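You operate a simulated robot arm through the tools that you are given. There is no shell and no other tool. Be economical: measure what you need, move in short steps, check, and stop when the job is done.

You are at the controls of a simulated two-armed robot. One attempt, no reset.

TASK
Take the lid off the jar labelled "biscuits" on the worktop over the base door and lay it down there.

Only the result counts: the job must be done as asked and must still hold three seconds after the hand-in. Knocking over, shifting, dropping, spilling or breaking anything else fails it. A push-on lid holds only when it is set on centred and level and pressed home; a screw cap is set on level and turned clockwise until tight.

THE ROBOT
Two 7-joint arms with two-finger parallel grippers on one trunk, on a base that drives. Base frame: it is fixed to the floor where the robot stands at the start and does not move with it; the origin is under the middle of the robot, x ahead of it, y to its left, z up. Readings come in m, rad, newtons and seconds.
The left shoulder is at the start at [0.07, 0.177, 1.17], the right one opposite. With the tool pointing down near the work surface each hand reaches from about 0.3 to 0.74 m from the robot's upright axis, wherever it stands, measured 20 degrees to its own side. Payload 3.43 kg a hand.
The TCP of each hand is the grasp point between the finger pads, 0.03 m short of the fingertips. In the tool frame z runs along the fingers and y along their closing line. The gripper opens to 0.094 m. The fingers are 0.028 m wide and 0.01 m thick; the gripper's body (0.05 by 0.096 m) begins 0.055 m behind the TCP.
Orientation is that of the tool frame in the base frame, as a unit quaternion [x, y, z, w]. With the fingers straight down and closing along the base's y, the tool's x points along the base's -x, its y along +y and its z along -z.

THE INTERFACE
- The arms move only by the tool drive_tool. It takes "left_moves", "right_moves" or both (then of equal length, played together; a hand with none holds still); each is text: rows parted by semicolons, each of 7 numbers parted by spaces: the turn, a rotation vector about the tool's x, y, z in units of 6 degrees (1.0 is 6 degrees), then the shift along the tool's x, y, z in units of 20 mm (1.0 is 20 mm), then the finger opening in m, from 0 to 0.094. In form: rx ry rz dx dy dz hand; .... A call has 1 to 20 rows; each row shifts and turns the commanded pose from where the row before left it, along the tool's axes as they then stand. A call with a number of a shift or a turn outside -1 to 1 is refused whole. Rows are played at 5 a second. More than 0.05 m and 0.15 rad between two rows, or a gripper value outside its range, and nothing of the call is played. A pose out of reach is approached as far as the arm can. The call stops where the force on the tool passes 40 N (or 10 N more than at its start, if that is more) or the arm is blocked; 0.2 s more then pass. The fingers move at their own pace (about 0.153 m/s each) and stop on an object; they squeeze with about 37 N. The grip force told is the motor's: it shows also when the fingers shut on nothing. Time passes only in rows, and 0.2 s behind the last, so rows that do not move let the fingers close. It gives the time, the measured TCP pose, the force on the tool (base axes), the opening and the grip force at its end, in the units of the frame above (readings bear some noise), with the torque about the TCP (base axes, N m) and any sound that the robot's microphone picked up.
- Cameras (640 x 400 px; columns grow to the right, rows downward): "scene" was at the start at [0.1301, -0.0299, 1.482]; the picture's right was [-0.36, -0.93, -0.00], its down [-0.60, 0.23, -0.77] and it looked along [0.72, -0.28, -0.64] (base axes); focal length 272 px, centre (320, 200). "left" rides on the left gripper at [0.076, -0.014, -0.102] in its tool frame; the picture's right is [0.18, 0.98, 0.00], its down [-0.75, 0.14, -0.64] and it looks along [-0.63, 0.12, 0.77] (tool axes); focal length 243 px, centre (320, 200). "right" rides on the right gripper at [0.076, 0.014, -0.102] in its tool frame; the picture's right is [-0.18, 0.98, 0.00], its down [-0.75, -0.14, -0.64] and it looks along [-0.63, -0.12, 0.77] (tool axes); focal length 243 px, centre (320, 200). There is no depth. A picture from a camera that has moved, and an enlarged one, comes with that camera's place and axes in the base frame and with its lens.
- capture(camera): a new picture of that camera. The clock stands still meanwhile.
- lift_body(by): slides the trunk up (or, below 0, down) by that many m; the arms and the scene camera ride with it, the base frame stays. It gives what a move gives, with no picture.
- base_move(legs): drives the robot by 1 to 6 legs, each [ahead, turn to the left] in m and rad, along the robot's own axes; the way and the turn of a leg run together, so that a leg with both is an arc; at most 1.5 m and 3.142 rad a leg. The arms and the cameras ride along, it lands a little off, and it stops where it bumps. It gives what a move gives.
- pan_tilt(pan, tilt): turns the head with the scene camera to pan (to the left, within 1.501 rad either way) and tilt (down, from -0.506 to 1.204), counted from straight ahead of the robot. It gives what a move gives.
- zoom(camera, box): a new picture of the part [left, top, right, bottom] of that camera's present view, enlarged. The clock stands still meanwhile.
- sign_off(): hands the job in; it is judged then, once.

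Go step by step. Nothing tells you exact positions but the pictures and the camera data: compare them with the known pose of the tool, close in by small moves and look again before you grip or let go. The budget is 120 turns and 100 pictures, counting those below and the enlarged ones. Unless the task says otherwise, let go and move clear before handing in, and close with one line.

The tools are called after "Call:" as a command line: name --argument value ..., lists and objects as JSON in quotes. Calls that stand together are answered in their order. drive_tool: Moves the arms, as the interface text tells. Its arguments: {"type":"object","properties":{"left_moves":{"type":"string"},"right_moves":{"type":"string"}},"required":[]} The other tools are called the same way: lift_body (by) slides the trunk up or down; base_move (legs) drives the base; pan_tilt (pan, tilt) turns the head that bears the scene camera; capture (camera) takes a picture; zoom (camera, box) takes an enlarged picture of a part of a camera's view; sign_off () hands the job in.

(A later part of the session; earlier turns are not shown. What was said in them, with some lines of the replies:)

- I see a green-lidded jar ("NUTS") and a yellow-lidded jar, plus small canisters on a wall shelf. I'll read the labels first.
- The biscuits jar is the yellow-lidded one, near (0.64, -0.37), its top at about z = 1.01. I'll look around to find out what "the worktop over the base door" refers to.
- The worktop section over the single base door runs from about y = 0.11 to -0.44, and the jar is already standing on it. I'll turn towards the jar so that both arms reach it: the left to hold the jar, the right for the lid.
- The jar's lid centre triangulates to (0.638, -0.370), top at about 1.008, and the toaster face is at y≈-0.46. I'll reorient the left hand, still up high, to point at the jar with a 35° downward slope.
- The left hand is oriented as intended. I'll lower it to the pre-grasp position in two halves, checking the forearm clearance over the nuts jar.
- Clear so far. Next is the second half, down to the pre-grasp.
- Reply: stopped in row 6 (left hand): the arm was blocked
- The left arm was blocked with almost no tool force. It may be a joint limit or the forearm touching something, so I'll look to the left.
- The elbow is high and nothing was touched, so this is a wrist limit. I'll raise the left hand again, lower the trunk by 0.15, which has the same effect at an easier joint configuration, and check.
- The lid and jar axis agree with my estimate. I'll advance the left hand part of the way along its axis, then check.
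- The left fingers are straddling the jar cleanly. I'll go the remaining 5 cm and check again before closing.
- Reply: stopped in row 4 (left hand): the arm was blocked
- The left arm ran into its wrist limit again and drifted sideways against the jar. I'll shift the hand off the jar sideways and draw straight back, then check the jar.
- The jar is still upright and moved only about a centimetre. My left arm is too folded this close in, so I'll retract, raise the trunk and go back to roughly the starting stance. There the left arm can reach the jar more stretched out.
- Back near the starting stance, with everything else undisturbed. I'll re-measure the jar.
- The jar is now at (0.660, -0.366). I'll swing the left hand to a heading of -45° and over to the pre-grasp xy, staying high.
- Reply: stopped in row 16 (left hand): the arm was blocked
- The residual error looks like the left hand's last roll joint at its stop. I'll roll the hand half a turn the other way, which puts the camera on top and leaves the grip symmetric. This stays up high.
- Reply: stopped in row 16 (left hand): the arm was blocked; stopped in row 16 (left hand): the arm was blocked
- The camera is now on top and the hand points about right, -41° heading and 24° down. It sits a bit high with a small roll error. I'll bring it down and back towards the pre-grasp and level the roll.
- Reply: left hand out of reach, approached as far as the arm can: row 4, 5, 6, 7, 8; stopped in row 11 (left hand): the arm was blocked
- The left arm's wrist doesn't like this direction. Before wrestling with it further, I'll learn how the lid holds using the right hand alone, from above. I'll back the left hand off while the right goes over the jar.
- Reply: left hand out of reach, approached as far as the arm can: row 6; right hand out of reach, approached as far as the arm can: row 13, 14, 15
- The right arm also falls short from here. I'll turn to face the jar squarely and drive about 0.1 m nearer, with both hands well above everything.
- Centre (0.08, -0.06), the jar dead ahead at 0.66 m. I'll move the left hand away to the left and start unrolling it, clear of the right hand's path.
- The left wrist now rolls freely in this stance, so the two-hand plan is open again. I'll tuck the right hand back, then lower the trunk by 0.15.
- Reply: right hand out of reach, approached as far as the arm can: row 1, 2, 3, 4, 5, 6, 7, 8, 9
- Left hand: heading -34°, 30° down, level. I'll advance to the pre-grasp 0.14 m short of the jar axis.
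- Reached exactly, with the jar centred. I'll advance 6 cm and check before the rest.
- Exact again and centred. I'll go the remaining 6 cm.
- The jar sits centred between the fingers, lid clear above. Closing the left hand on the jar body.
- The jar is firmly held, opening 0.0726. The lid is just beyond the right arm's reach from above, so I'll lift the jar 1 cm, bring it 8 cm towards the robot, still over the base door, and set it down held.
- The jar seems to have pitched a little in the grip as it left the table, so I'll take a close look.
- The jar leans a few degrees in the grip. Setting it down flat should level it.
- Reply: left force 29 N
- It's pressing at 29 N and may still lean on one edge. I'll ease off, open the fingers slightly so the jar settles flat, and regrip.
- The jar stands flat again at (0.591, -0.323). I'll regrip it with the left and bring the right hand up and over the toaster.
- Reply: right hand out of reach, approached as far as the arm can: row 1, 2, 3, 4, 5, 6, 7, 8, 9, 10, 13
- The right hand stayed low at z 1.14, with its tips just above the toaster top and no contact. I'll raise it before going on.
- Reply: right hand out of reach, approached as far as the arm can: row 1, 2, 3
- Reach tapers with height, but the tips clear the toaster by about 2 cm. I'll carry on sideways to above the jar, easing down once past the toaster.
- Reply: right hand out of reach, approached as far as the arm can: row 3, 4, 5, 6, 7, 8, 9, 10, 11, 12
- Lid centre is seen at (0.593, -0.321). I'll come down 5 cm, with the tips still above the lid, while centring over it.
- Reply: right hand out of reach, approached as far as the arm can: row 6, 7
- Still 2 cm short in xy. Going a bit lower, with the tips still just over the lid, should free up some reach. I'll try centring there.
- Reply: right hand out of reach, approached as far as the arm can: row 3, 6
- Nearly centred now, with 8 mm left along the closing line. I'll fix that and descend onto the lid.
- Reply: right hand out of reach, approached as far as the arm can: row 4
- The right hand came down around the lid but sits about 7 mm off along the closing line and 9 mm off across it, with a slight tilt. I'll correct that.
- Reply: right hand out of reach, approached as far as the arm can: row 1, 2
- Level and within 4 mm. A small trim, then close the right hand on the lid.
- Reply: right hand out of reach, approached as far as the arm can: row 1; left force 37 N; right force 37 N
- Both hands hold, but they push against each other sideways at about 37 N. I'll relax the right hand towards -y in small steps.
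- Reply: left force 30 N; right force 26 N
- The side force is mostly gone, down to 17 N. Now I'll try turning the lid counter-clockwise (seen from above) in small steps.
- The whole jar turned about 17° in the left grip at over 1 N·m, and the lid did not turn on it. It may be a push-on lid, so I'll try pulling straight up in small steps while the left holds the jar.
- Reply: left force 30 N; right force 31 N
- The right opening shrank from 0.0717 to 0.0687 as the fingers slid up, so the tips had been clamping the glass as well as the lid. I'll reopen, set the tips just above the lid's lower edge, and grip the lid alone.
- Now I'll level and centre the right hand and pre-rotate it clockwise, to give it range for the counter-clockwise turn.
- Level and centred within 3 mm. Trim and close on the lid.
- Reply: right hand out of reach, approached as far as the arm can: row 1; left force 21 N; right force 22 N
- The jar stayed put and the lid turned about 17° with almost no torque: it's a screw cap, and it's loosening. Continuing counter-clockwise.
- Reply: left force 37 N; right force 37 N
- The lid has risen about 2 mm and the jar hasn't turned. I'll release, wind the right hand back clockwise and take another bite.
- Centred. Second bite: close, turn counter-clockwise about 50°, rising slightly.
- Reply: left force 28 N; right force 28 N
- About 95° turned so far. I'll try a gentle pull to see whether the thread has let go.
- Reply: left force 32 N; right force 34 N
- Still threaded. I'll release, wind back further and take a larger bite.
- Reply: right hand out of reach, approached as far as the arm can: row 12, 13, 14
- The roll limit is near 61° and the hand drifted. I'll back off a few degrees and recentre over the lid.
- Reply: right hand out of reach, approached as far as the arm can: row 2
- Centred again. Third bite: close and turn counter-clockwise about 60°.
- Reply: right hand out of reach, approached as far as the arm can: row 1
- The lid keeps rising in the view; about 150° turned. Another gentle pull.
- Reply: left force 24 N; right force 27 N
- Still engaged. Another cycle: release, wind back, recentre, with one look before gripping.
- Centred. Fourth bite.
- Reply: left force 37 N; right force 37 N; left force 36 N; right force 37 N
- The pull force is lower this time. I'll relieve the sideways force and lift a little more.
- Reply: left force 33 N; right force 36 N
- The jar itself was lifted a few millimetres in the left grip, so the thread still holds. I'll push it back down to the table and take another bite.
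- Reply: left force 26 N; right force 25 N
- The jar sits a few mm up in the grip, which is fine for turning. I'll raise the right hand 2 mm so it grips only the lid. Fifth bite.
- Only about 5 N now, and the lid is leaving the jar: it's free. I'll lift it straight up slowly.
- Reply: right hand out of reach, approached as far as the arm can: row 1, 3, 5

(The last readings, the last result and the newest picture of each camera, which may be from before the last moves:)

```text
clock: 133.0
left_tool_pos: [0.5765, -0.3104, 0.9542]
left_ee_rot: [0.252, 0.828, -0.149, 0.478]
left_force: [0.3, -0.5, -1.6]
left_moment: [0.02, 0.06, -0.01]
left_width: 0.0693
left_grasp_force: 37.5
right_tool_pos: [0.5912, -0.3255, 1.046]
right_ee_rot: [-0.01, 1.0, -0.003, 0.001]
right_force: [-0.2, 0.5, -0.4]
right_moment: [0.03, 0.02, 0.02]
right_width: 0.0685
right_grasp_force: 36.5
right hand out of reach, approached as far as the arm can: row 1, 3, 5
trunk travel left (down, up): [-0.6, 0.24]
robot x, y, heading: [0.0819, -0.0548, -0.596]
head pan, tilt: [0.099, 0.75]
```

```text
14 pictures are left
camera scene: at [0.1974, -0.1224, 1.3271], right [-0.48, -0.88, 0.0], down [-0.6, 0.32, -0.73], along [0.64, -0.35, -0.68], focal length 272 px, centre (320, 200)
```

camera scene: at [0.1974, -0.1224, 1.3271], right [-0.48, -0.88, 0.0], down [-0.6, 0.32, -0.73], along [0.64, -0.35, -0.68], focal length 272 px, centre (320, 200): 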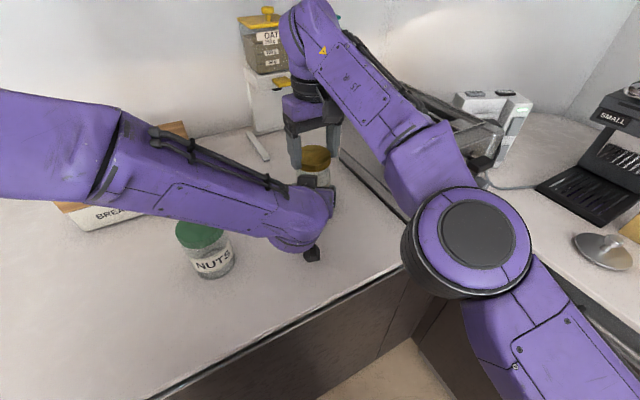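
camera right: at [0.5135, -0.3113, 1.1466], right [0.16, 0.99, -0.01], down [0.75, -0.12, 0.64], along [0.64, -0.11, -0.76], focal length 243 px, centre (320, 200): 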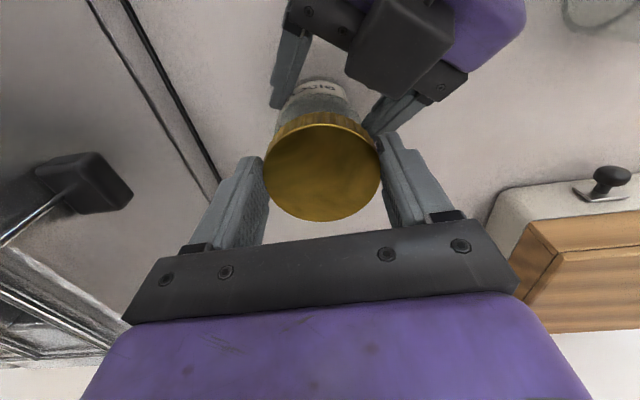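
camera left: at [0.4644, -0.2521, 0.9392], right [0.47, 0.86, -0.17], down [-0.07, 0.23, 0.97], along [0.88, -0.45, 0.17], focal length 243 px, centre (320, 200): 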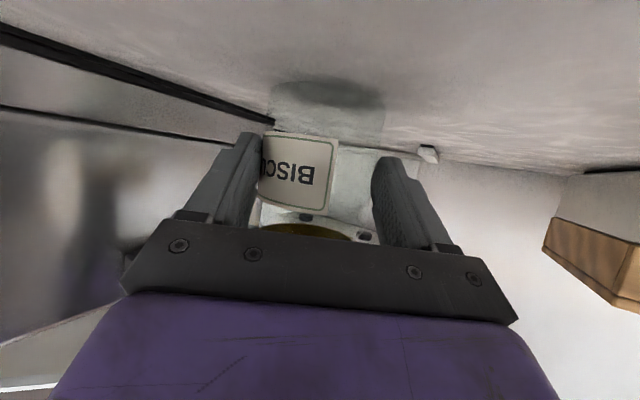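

The lid is off and in the right hand. I'll raise it a bit more, then lower the left hand until the jar rests on the worktop.

Call:
drive_tool --right_moves "0 0 0 0.05 -0.05 -0.4 0.04;0 0 0 0.05 -0.05 -0.4 0.04;0 0 0 0.1 -0.05 -0.4 0.04;0 0 0 0.1 -0.1 -0.4 0.04;0 0 0 0.2 -0.1 -0.4 0.04;0 0 0 0 0 0 0.04" --left_moves "0 0 0 0 0 0 0.02;0 0 0 0 0 0 0.02;0 0 0 0 0 0 0.02;0 0 0 0 0 0 0.02;0 0 0 0 0 0 0.02;0 0 0 0 0 0 0.02"

Call:
drive_tool --left_moves "0 0 0 0.043 0 0.025 0.02;0 0 0 0.043 0 0.025 0.02;0 0 0 0 0 0 0.02"

Call:
zoom --camera "scene" --box '[240, 90, 380, 230]'

```text
clock: 134.4
left_tool_pos: [0.5766, -0.3117, 0.9528]
left_ee_rot: [0.251, 0.828, -0.149, 0.478]
left_force: [0.5, 1.0, -2.5]
left_moment: [0.01, 0.06, 0.01]
left_width: 0.0691
left_grasp_force: 36.7
right_tool_pos: [0.578, -0.3287, 1.0786]
right_ee_rot: [-0.012, 1.0, -0.003, 0.001]
right_force: [0.1, -1.1, 0.1]
right_moment: [-0.04, -0.01, 0.01]
right_width: 0.0683
right_grasp_force: 36.6
right hand out of reach, approached as far as the arm can: row 2, 4
trunk travel left (down, up): [-0.6, 0.24]
robot x, y, heading: [0.0821, -0.0524, -0.592]
head pan, tilt: [0.099, 0.75]
```

```text
clock: 135.2
left_tool_pos: [0.5782, -0.311, 0.9517]
left_ee_rot: [0.25, 0.828, -0.148, 0.479]
left_force: [0.6, 0.0, -2.4]
left_moment: [0.02, 0.03, -0.02]
left_width: 0.0693
left_grasp_force: 37.0
right_tool_pos: [0.5768, -0.3285, 1.0764]
right_ee_rot: [-0.01, 1.0, -0.003, 0.001]
right_force: [0.0, 0.1, -0.9]
right_moment: [0.0, 0.02, -0.02]
right_width: 0.0684
right_grasp_force: 36.6
trunk travel left (down, up): [-0.6, 0.24]
robot x, y, heading: [0.0809, -0.0578, -0.595]
head pan, tilt: [0.099, 0.75]
```

```text
2.86 times, centred on (310, 160) of scene
camera zoom: at [0.1973, -0.1225, 1.3271], right [-0.48, -0.88, 0.0], down [-0.6, 0.32, -0.73], along [0.64, -0.35, -0.68], focal length 777 px, centre (349, 314)
```

zoom: 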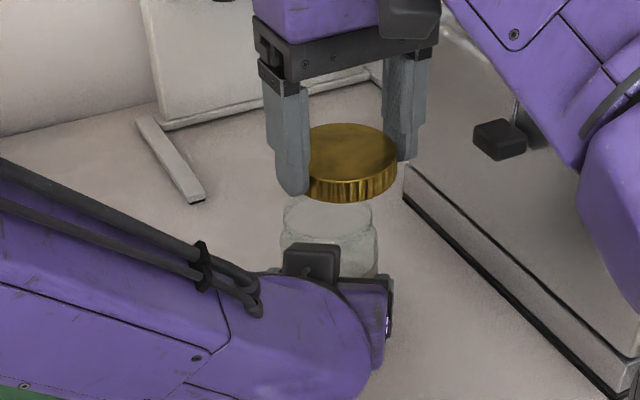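

The lid is cleanly off. The left hand still carries the jar's weight of about 2.4 N, so I'll lower in 1 mm steps until it touches the worktop.

Call:
drive_tool --left_moves "0 0 0 0.043 0 0.025 0.02;0 0 0 0 0 0 0.02"

Call:
drive_tool --left_moves "0 0 0 0.043 0 0.025 0.02;0 0 0 0 0 0 0.02"

```text
clock: 135.8
left_tool_pos: [0.578, -0.3106, 0.9502]
left_ee_rot: [0.252, 0.828, -0.149, 0.478]
left_force: [-0.5, -0.9, -2.1]
left_moment: [-0.01, 0.04, -0.02]
left_width: 0.0693
left_grasp_force: 37.2
right_tool_pos: [0.5771, -0.329, 1.0783]
right_ee_rot: [-0.011, 1.0, -0.003, 0.001]
right_force: [-0.3, -0.2, -0.2]
right_moment: [0.0, 0.0, 0.05]
right_width: 0.0681
right_grasp_force: 37.2
trunk travel left (down, up): [-0.6, 0.24]
robot x, y, heading: [0.0822, -0.0544, -0.59]
head pan, tilt: [0.099, 0.75]
```

```text
clock: 136.4
left_tool_pos: [0.5767, -0.3104, 0.9486]
left_ee_rot: [0.252, 0.828, -0.15, 0.478]
left_force: [0.0, -0.5, -2.2]
left_moment: [0.02, 0.03, 0.01]
left_width: 0.0693
left_grasp_force: 37.0
right_tool_pos: [0.5774, -0.3304, 1.0778]
right_ee_rot: [-0.01, 1.0, -0.004, 0.001]
right_force: [0.4, -0.1, -1.0]
right_moment: [-0.01, 0.03, 0.01]
right_width: 0.0682
right_grasp_force: 37.1
trunk travel left (down, up): [-0.6, 0.24]
robot x, y, heading: [0.0829, -0.0561, -0.593]
head pan, tilt: [0.099, 0.75]
```

Call:
drive_tool --left_moves "0 0 0 0.043 0 0.025 0.02;0 0 0 0.043 0 0.025 0.02;0 0 0 0 0 0 0.02"

Call:
zoom --camera "left" --box '[220, 30, 420, 250]'

```text
clock: 137.2
left_tool_pos: [0.5763, -0.3103, 0.9494]
left_ee_rot: [0.25, 0.827, -0.15, 0.48]
left_force: [3.9, -2.3, 11.7]
left_moment: [-0.07, -0.06, -0.01]
left_width: 0.0694
left_grasp_force: 37.3
right_tool_pos: [0.5764, -0.3288, 1.0782]
right_ee_rot: [-0.01, 1.0, -0.004, 0.001]
right_force: [-0.5, -0.7, -0.5]
right_moment: [0.03, 0.02, 0.01]
right_width: 0.0682
right_grasp_force: 36.9
trunk travel left (down, up): [-0.6, 0.24]
robot x, y, heading: [0.0831, -0.0534, -0.597]
head pan, tilt: [0.099, 0.75]
```

```text
1.82 times, centred on (320, 140) of left
camera zoom: at [0.4637, -0.2518, 0.9333], right [0.47, 0.86, -0.17], down [-0.07, 0.23, 0.97], along [0.88, -0.45, 0.17], focal length 441 px, centre (320, 309)
```

zoom: 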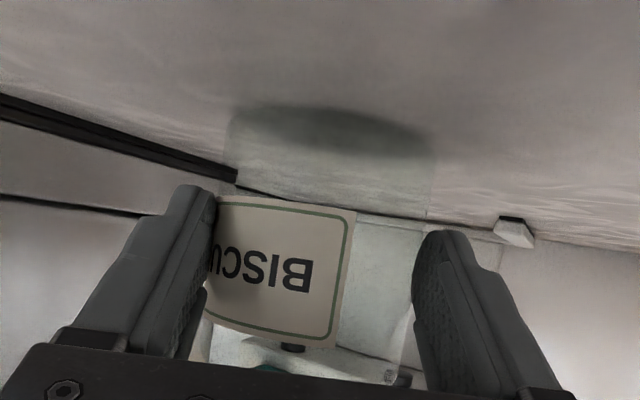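

The jar is touching down. I'll ease off and open the left hand so the jar settles.

Call:
drive_tool --left_moves "0 0 0 -0.03 0 -0.017 0.02;0 0 0 0 0 0 0.076;0 0 0 0 0 0 0.08;0 0 0 0 0 0 0.09;0 0 0 0 0 0 0.094;0 0 0 0 0 0 0.094"

Call:
zoom --camera "left" --box '[220, 30, 420, 250]'

```text
clock: 138.6
left_tool_pos: [0.577, -0.3106, 0.9472]
left_ee_rot: [0.251, 0.828, -0.149, 0.478]
left_force: [0.0, 0.0, -0.1]
left_moment: [-0.02, 0.02, -0.01]
left_width: 0.0939
left_grasp_force: 0.0
right_tool_pos: [0.5766, -0.3289, 1.0772]
right_ee_rot: [-0.011, 1.0, -0.004, 0.001]
right_force: [-0.1, 0.2, 0.0]
right_moment: [-0.04, -0.03, -0.03]
right_width: 0.068
right_grasp_force: 36.8
trunk travel left (down, up): [-0.6, 0.24]
robot x, y, heading: [0.0852, -0.0562, -0.59]
head pan, tilt: [0.099, 0.75]
```

```text
1.82 times, centred on (320, 140) of left
camera zoom: at [0.4641, -0.2516, 0.9325], right [0.47, 0.86, -0.17], down [-0.07, 0.22, 0.97], along [0.88, -0.45, 0.16], focal length 441 px, centre (320, 309)
```

zoom: 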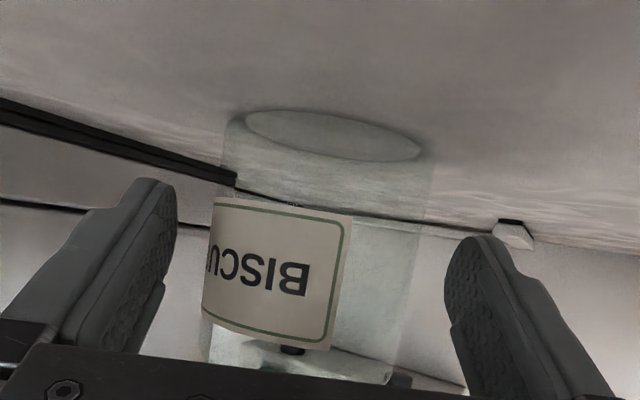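

The jar stands flat and free. I'll withdraw the left hand straight back along its axis and then off to the left.

Call:
drive_tool --left_moves "0 0 0 0 0 -0.8 0.094;0 0 0 0 0 -0.9 0.094;0 0 0 0 0 -0.95 0.094;0 0 0 0 0 -0.95 0.094;0 0 0 0 0 -0.95 0.094;0 0 0 0 0 -0.95 0.094;0 0 0 0 0 -0.95 0.094;0 0 0 -0.7 0.7 -0.3 0.094;0 0 0 -0.7 0.7 -0.3 0.094;0 0 0 -0.7 0.7 -0.3 0.094;0 0 0 -0.7 0.7 -0.3 0.094;0 0 0 0 0 0 0.094"

Call:
capture --camera "scene"

```text
clock: 141.2
left_tool_pos: [0.5226, -0.2067, 1.0722]
left_ee_rot: [0.252, 0.828, -0.149, 0.478]
left_force: [-0.6, -0.9, -0.7]
left_moment: [-0.01, -0.02, 0.02]
left_width: 0.0941
left_grasp_force: 0.0
right_tool_pos: [0.5769, -0.3296, 1.0778]
right_ee_rot: [-0.011, 1.0, -0.003, 0.0]
right_force: [-0.5, -0.1, -0.3]
right_moment: [0.04, 0.01, 0.02]
right_width: 0.0679
right_grasp_force: 36.8
trunk travel left (down, up): [-0.6, 0.24]
robot x, y, heading: [0.0831, -0.0533, -0.598]
head pan, tilt: [0.099, 0.75]
```

```text
10 pictures are left
camera scene: at [0.1967, -0.123, 1.3271], right [-0.48, -0.88, 0.0], down [-0.6, 0.33, -0.73], along [0.64, -0.35, -0.68], focal length 272 px, centre (320, 200)
```

scene: 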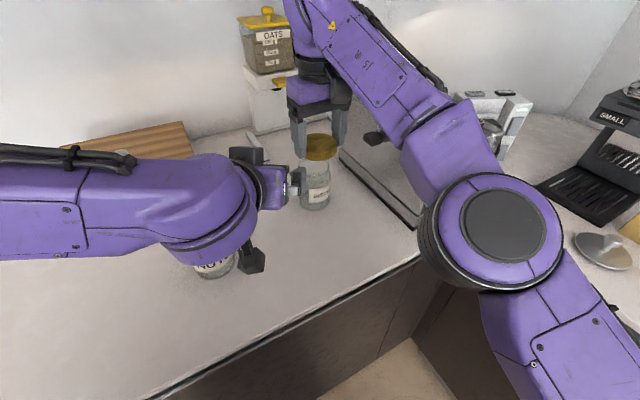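

The jar is standing open and upright. I'll move the left hand further off and bring the lid towards a clear spot in front of the jar, about (0.47, -0.33), over the base door.

Call:
drive_tool --left_moves "0 0 0 -0.22 0.32 -0.96 0.094;0 0 0 -0.22 0.32 -0.96 0.094;0 0 0 -0.22 0.32 -0.96 0.094;0 0 0 -0.22 0.32 -0.96 0.094;0 0 0 -0.22 0.32 -0.96 0.094;0 0 0 -0.22 0.32 -0.96 0.094;0 0 0 0 0 0 0.094"

Call:
drive_tool --right_moves "0 0 0 0.89 0 0 0.04;0 0 0 0.89 0 0 0.04;0 0 0 0.89 0 0 0.04;0 0 0 0.89 0 0 0.04;0 0 0 0.89 0 0 0.04;0 0 0 0.89 0 0 0.04;0 0 0 0 0 0 0.04"

Call:
capture --camera "scene"

```text
clock: 142.8
left_tool_pos: [0.4734, -0.1259, 1.1507]
left_ee_rot: [0.251, 0.829, -0.149, 0.478]
left_force: [-0.9, -0.4, -0.3]
left_moment: [0.02, -0.01, -0.03]
left_width: 0.094
left_grasp_force: 0.2
right_tool_pos: [0.577, -0.3299, 1.0781]
right_ee_rot: [-0.01, 1.0, -0.004, 0.001]
right_force: [0.3, -1.0, -0.4]
right_moment: [-0.01, 0.01, 0.03]
right_width: 0.0678
right_grasp_force: 37.7
trunk travel left (down, up): [-0.6, 0.24]
robot x, y, heading: [0.0805, -0.0603, -0.591]
head pan, tilt: [0.099, 0.75]
```

```text
clock: 144.4
left_tool_pos: [0.4749, -0.1253, 1.151]
left_ee_rot: [0.251, 0.828, -0.15, 0.478]
left_force: [0.4, -0.3, -0.4]
left_moment: [0.0, 0.04, 0.0]
left_width: 0.0942
left_grasp_force: 0.0
right_tool_pos: [0.4712, -0.3309, 1.0777]
right_ee_rot: [-0.01, 1.0, -0.004, 0.001]
right_force: [-0.2, 1.3, 0.1]
right_moment: [0.0, 0.01, 0.01]
right_width: 0.0676
right_grasp_force: 37.0
trunk travel left (down, up): [-0.6, 0.24]
robot x, y, heading: [0.0804, -0.0576, -0.595]
head pan, tilt: [0.099, 0.75]
```

```text
9 pictures are left
camera scene: at [0.1976, -0.1219, 1.3271], right [-0.48, -0.88, 0.0], down [-0.6, 0.32, -0.73], along [0.64, -0.35, -0.68], focal length 272 px, centre (320, 200)
```

scene: 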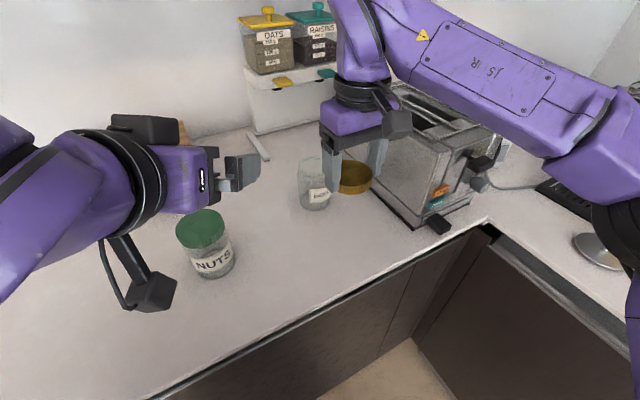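

Clear spot below, well inside the door's span. I'll descend to just above the worktop.

Call:
drive_tool --right_moves "0 0 0 0 0.5 0.5 0.04;0 0 0 0 0.5 1 0.04;0 0 0 0 0 1 0.04;0 0 0 0 0 1 0.04;0 0 0 0 0 1 0.04;0 0 0 0 0 1 0.04;0 0 0 0 0 1 0.04;0 0 0 0 0 0.3 0.04;0 0 0 0 0 0 0.04"

Call:
zoom --camera "scene" --box '[280, 130, 440, 270]'

```text
clock: 146.4
left_tool_pos: [0.4726, -0.1249, 1.1521]
left_ee_rot: [0.252, 0.828, -0.15, 0.478]
left_force: [-0.1, 0.2, 0.2]
left_moment: [-0.09, 0.04, 0.01]
left_width: 0.0939
left_grasp_force: 0.1
right_tool_pos: [0.4688, -0.3118, 0.9425]
right_ee_rot: [-0.011, 1.0, -0.003, 0.001]
right_force: [-0.2, 0.5, -0.5]
right_moment: [-0.02, 0.03, 0.02]
right_width: 0.0676
right_grasp_force: 37.1
trunk travel left (down, up): [-0.6, 0.24]
robot x, y, heading: [0.0805, -0.0559, -0.592]
head pan, tilt: [0.099, 0.75]
```

```text
2.86 times, centred on (360, 200) of scene
camera zoom: at [0.1971, -0.1223, 1.3271], right [-0.48, -0.88, 0.0], down [-0.6, 0.32, -0.73], along [0.64, -0.35, -0.68], focal length 777 px, centre (206, 200)
```

zoom: 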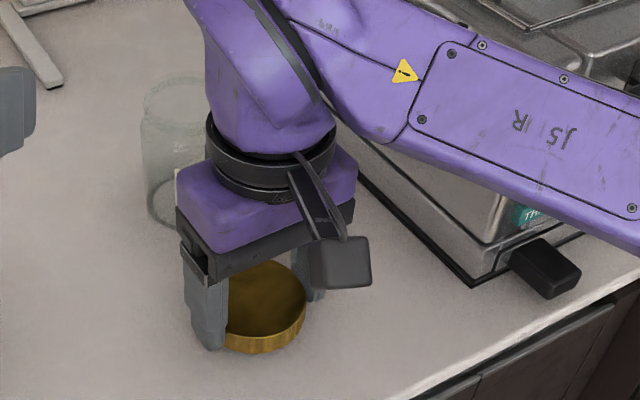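

Call:
drive_tool --right_moves "0 0 0 0 0 0.1 0.04;0 0 0 0 0 0.1 0.04;0 0 0 0 0 0.1 0.04;0 0 0 0 0 0.1 0.04;0 0 0 0 0 0 0.04"

Call:
drive_tool --right_moves "0 0 0 0 0 0.07 0.04;0 0 0 0 0 0 0.04"

```text
clock: 147.6
left_tool_pos: [0.4731, -0.1245, 1.1489]
left_ee_rot: [0.252, 0.828, -0.149, 0.478]
left_force: [-0.6, -0.3, 0.2]
left_moment: [0.03, 0.02, 0.0]
left_width: 0.094
left_grasp_force: 0.1
right_tool_pos: [0.4713, -0.3118, 0.9343]
right_ee_rot: [-0.011, 1.0, -0.003, 0.001]
right_force: [0.1, -0.2, 0.3]
right_moment: [0.04, -0.02, 0.01]
right_width: 0.0674
right_grasp_force: 37.2
trunk travel left (down, up): [-0.6, 0.24]
robot x, y, heading: [0.0794, -0.0567, -0.591]
head pan, tilt: [0.099, 0.75]
```

```text
clock: 148.2
left_tool_pos: [0.4718, -0.1244, 1.1516]
left_ee_rot: [0.252, 0.828, -0.15, 0.479]
left_force: [0.7, -0.1, -0.3]
left_moment: [-0.01, -0.03, 0.01]
left_width: 0.0939
left_grasp_force: 0.0
right_tool_pos: [0.4707, -0.3119, 0.9329]
right_ee_rot: [-0.01, 1.0, -0.004, 0.003]
right_force: [2.9, -2.7, 13.9]
right_moment: [0.29, 0.07, -0.1]
right_width: 0.0674
right_grasp_force: 37.2
trunk travel left (down, up): [-0.6, 0.24]
robot x, y, heading: [0.0885, -0.0524, -0.592]
head pan, tilt: [0.099, 0.75]
```

Contact with the worktop at 14 N. I'll open the right hand slowly and rise straight up.

Call:
drive_tool --right_moves "0 0 0 0 0 -0.03 0.04;0 0 0 0 0 0 0.072;0 0 0 0 0 0 0.08;0 0 0 0 0 0 0.094;0 0 0 0 0 0 0.094;0 0 0 0 0 -0.3 0.094;0 0 0 0 0 -0.6 0.094;0 0 0 0 0 -1 0.094;0 0 0 0 0 -1 0.094;0 0 0 0 0 -1 0.094;0 0 0 0 0 -1 0.094;0 0 0 0 0 -1 0.094;0 0 0 0 0 -1 0.094;0 0 0 0 0 0 0.094"

Call:
capture --camera "right"

Call:
capture --camera "scene"

```text
clock: 151.2
left_tool_pos: [0.4726, -0.1242, 1.151]
left_ee_rot: [0.251, 0.828, -0.149, 0.478]
left_force: [-0.2, 0.5, 0.6]
left_moment: [0.01, -0.03, 0.0]
left_width: 0.0941
left_grasp_force: 0.1
right_tool_pos: [0.4705, -0.3109, 1.0726]
right_ee_rot: [-0.011, 1.0, -0.004, 0.001]
right_force: [-0.6, -0.4, 0.2]
right_moment: [-0.01, 0.01, -0.01]
right_width: 0.094
right_grasp_force: 0.1
trunk travel left (down, up): [-0.6, 0.24]
robot x, y, heading: [0.0808, -0.0541, -0.595]
head pan, tilt: [0.099, 0.75]
```

```text
7 pictures are left
camera right: at [0.3929, -0.2973, 1.1732], right [0.16, 0.99, -0.01], down [0.76, -0.12, 0.64], along [0.63, -0.11, -0.77], focal length 243 px, centre (320, 200)
```

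right: 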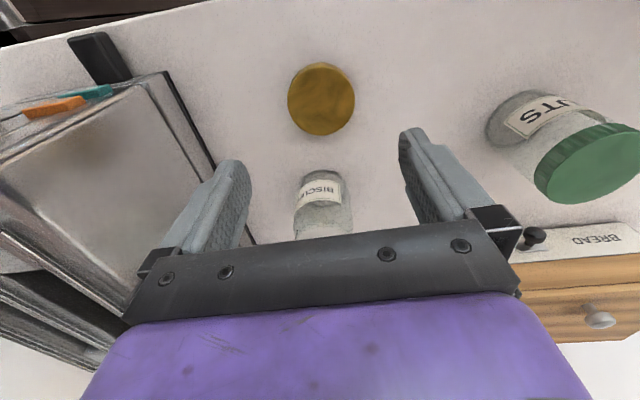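

```text
6 pictures are left
camera scene: at [0.1973, -0.1226, 1.3271], right [-0.48, -0.88, 0.0], down [-0.6, 0.32, -0.73], along [0.64, -0.35, -0.68], focal length 272 px, centre (320, 200)
```

scene: 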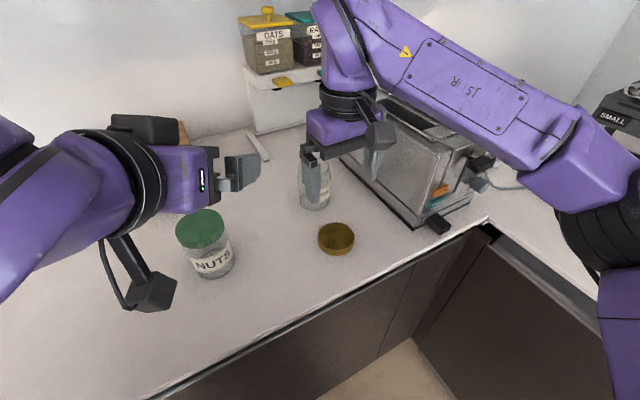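

The lid lies flat on the worktop over the base door, the open biscuits jar stands upright behind it, and nothing else has been disturbed. Both hands are empty and clear.

Call:
sign_off

```text
The job is handed in.
```

The biscuits jar is unscrewed and its lid is lying flat on the worktop over the base door. The open jar is standing upright next to it, about 9 cm from its original spot because I moved it closer to reach the lid.
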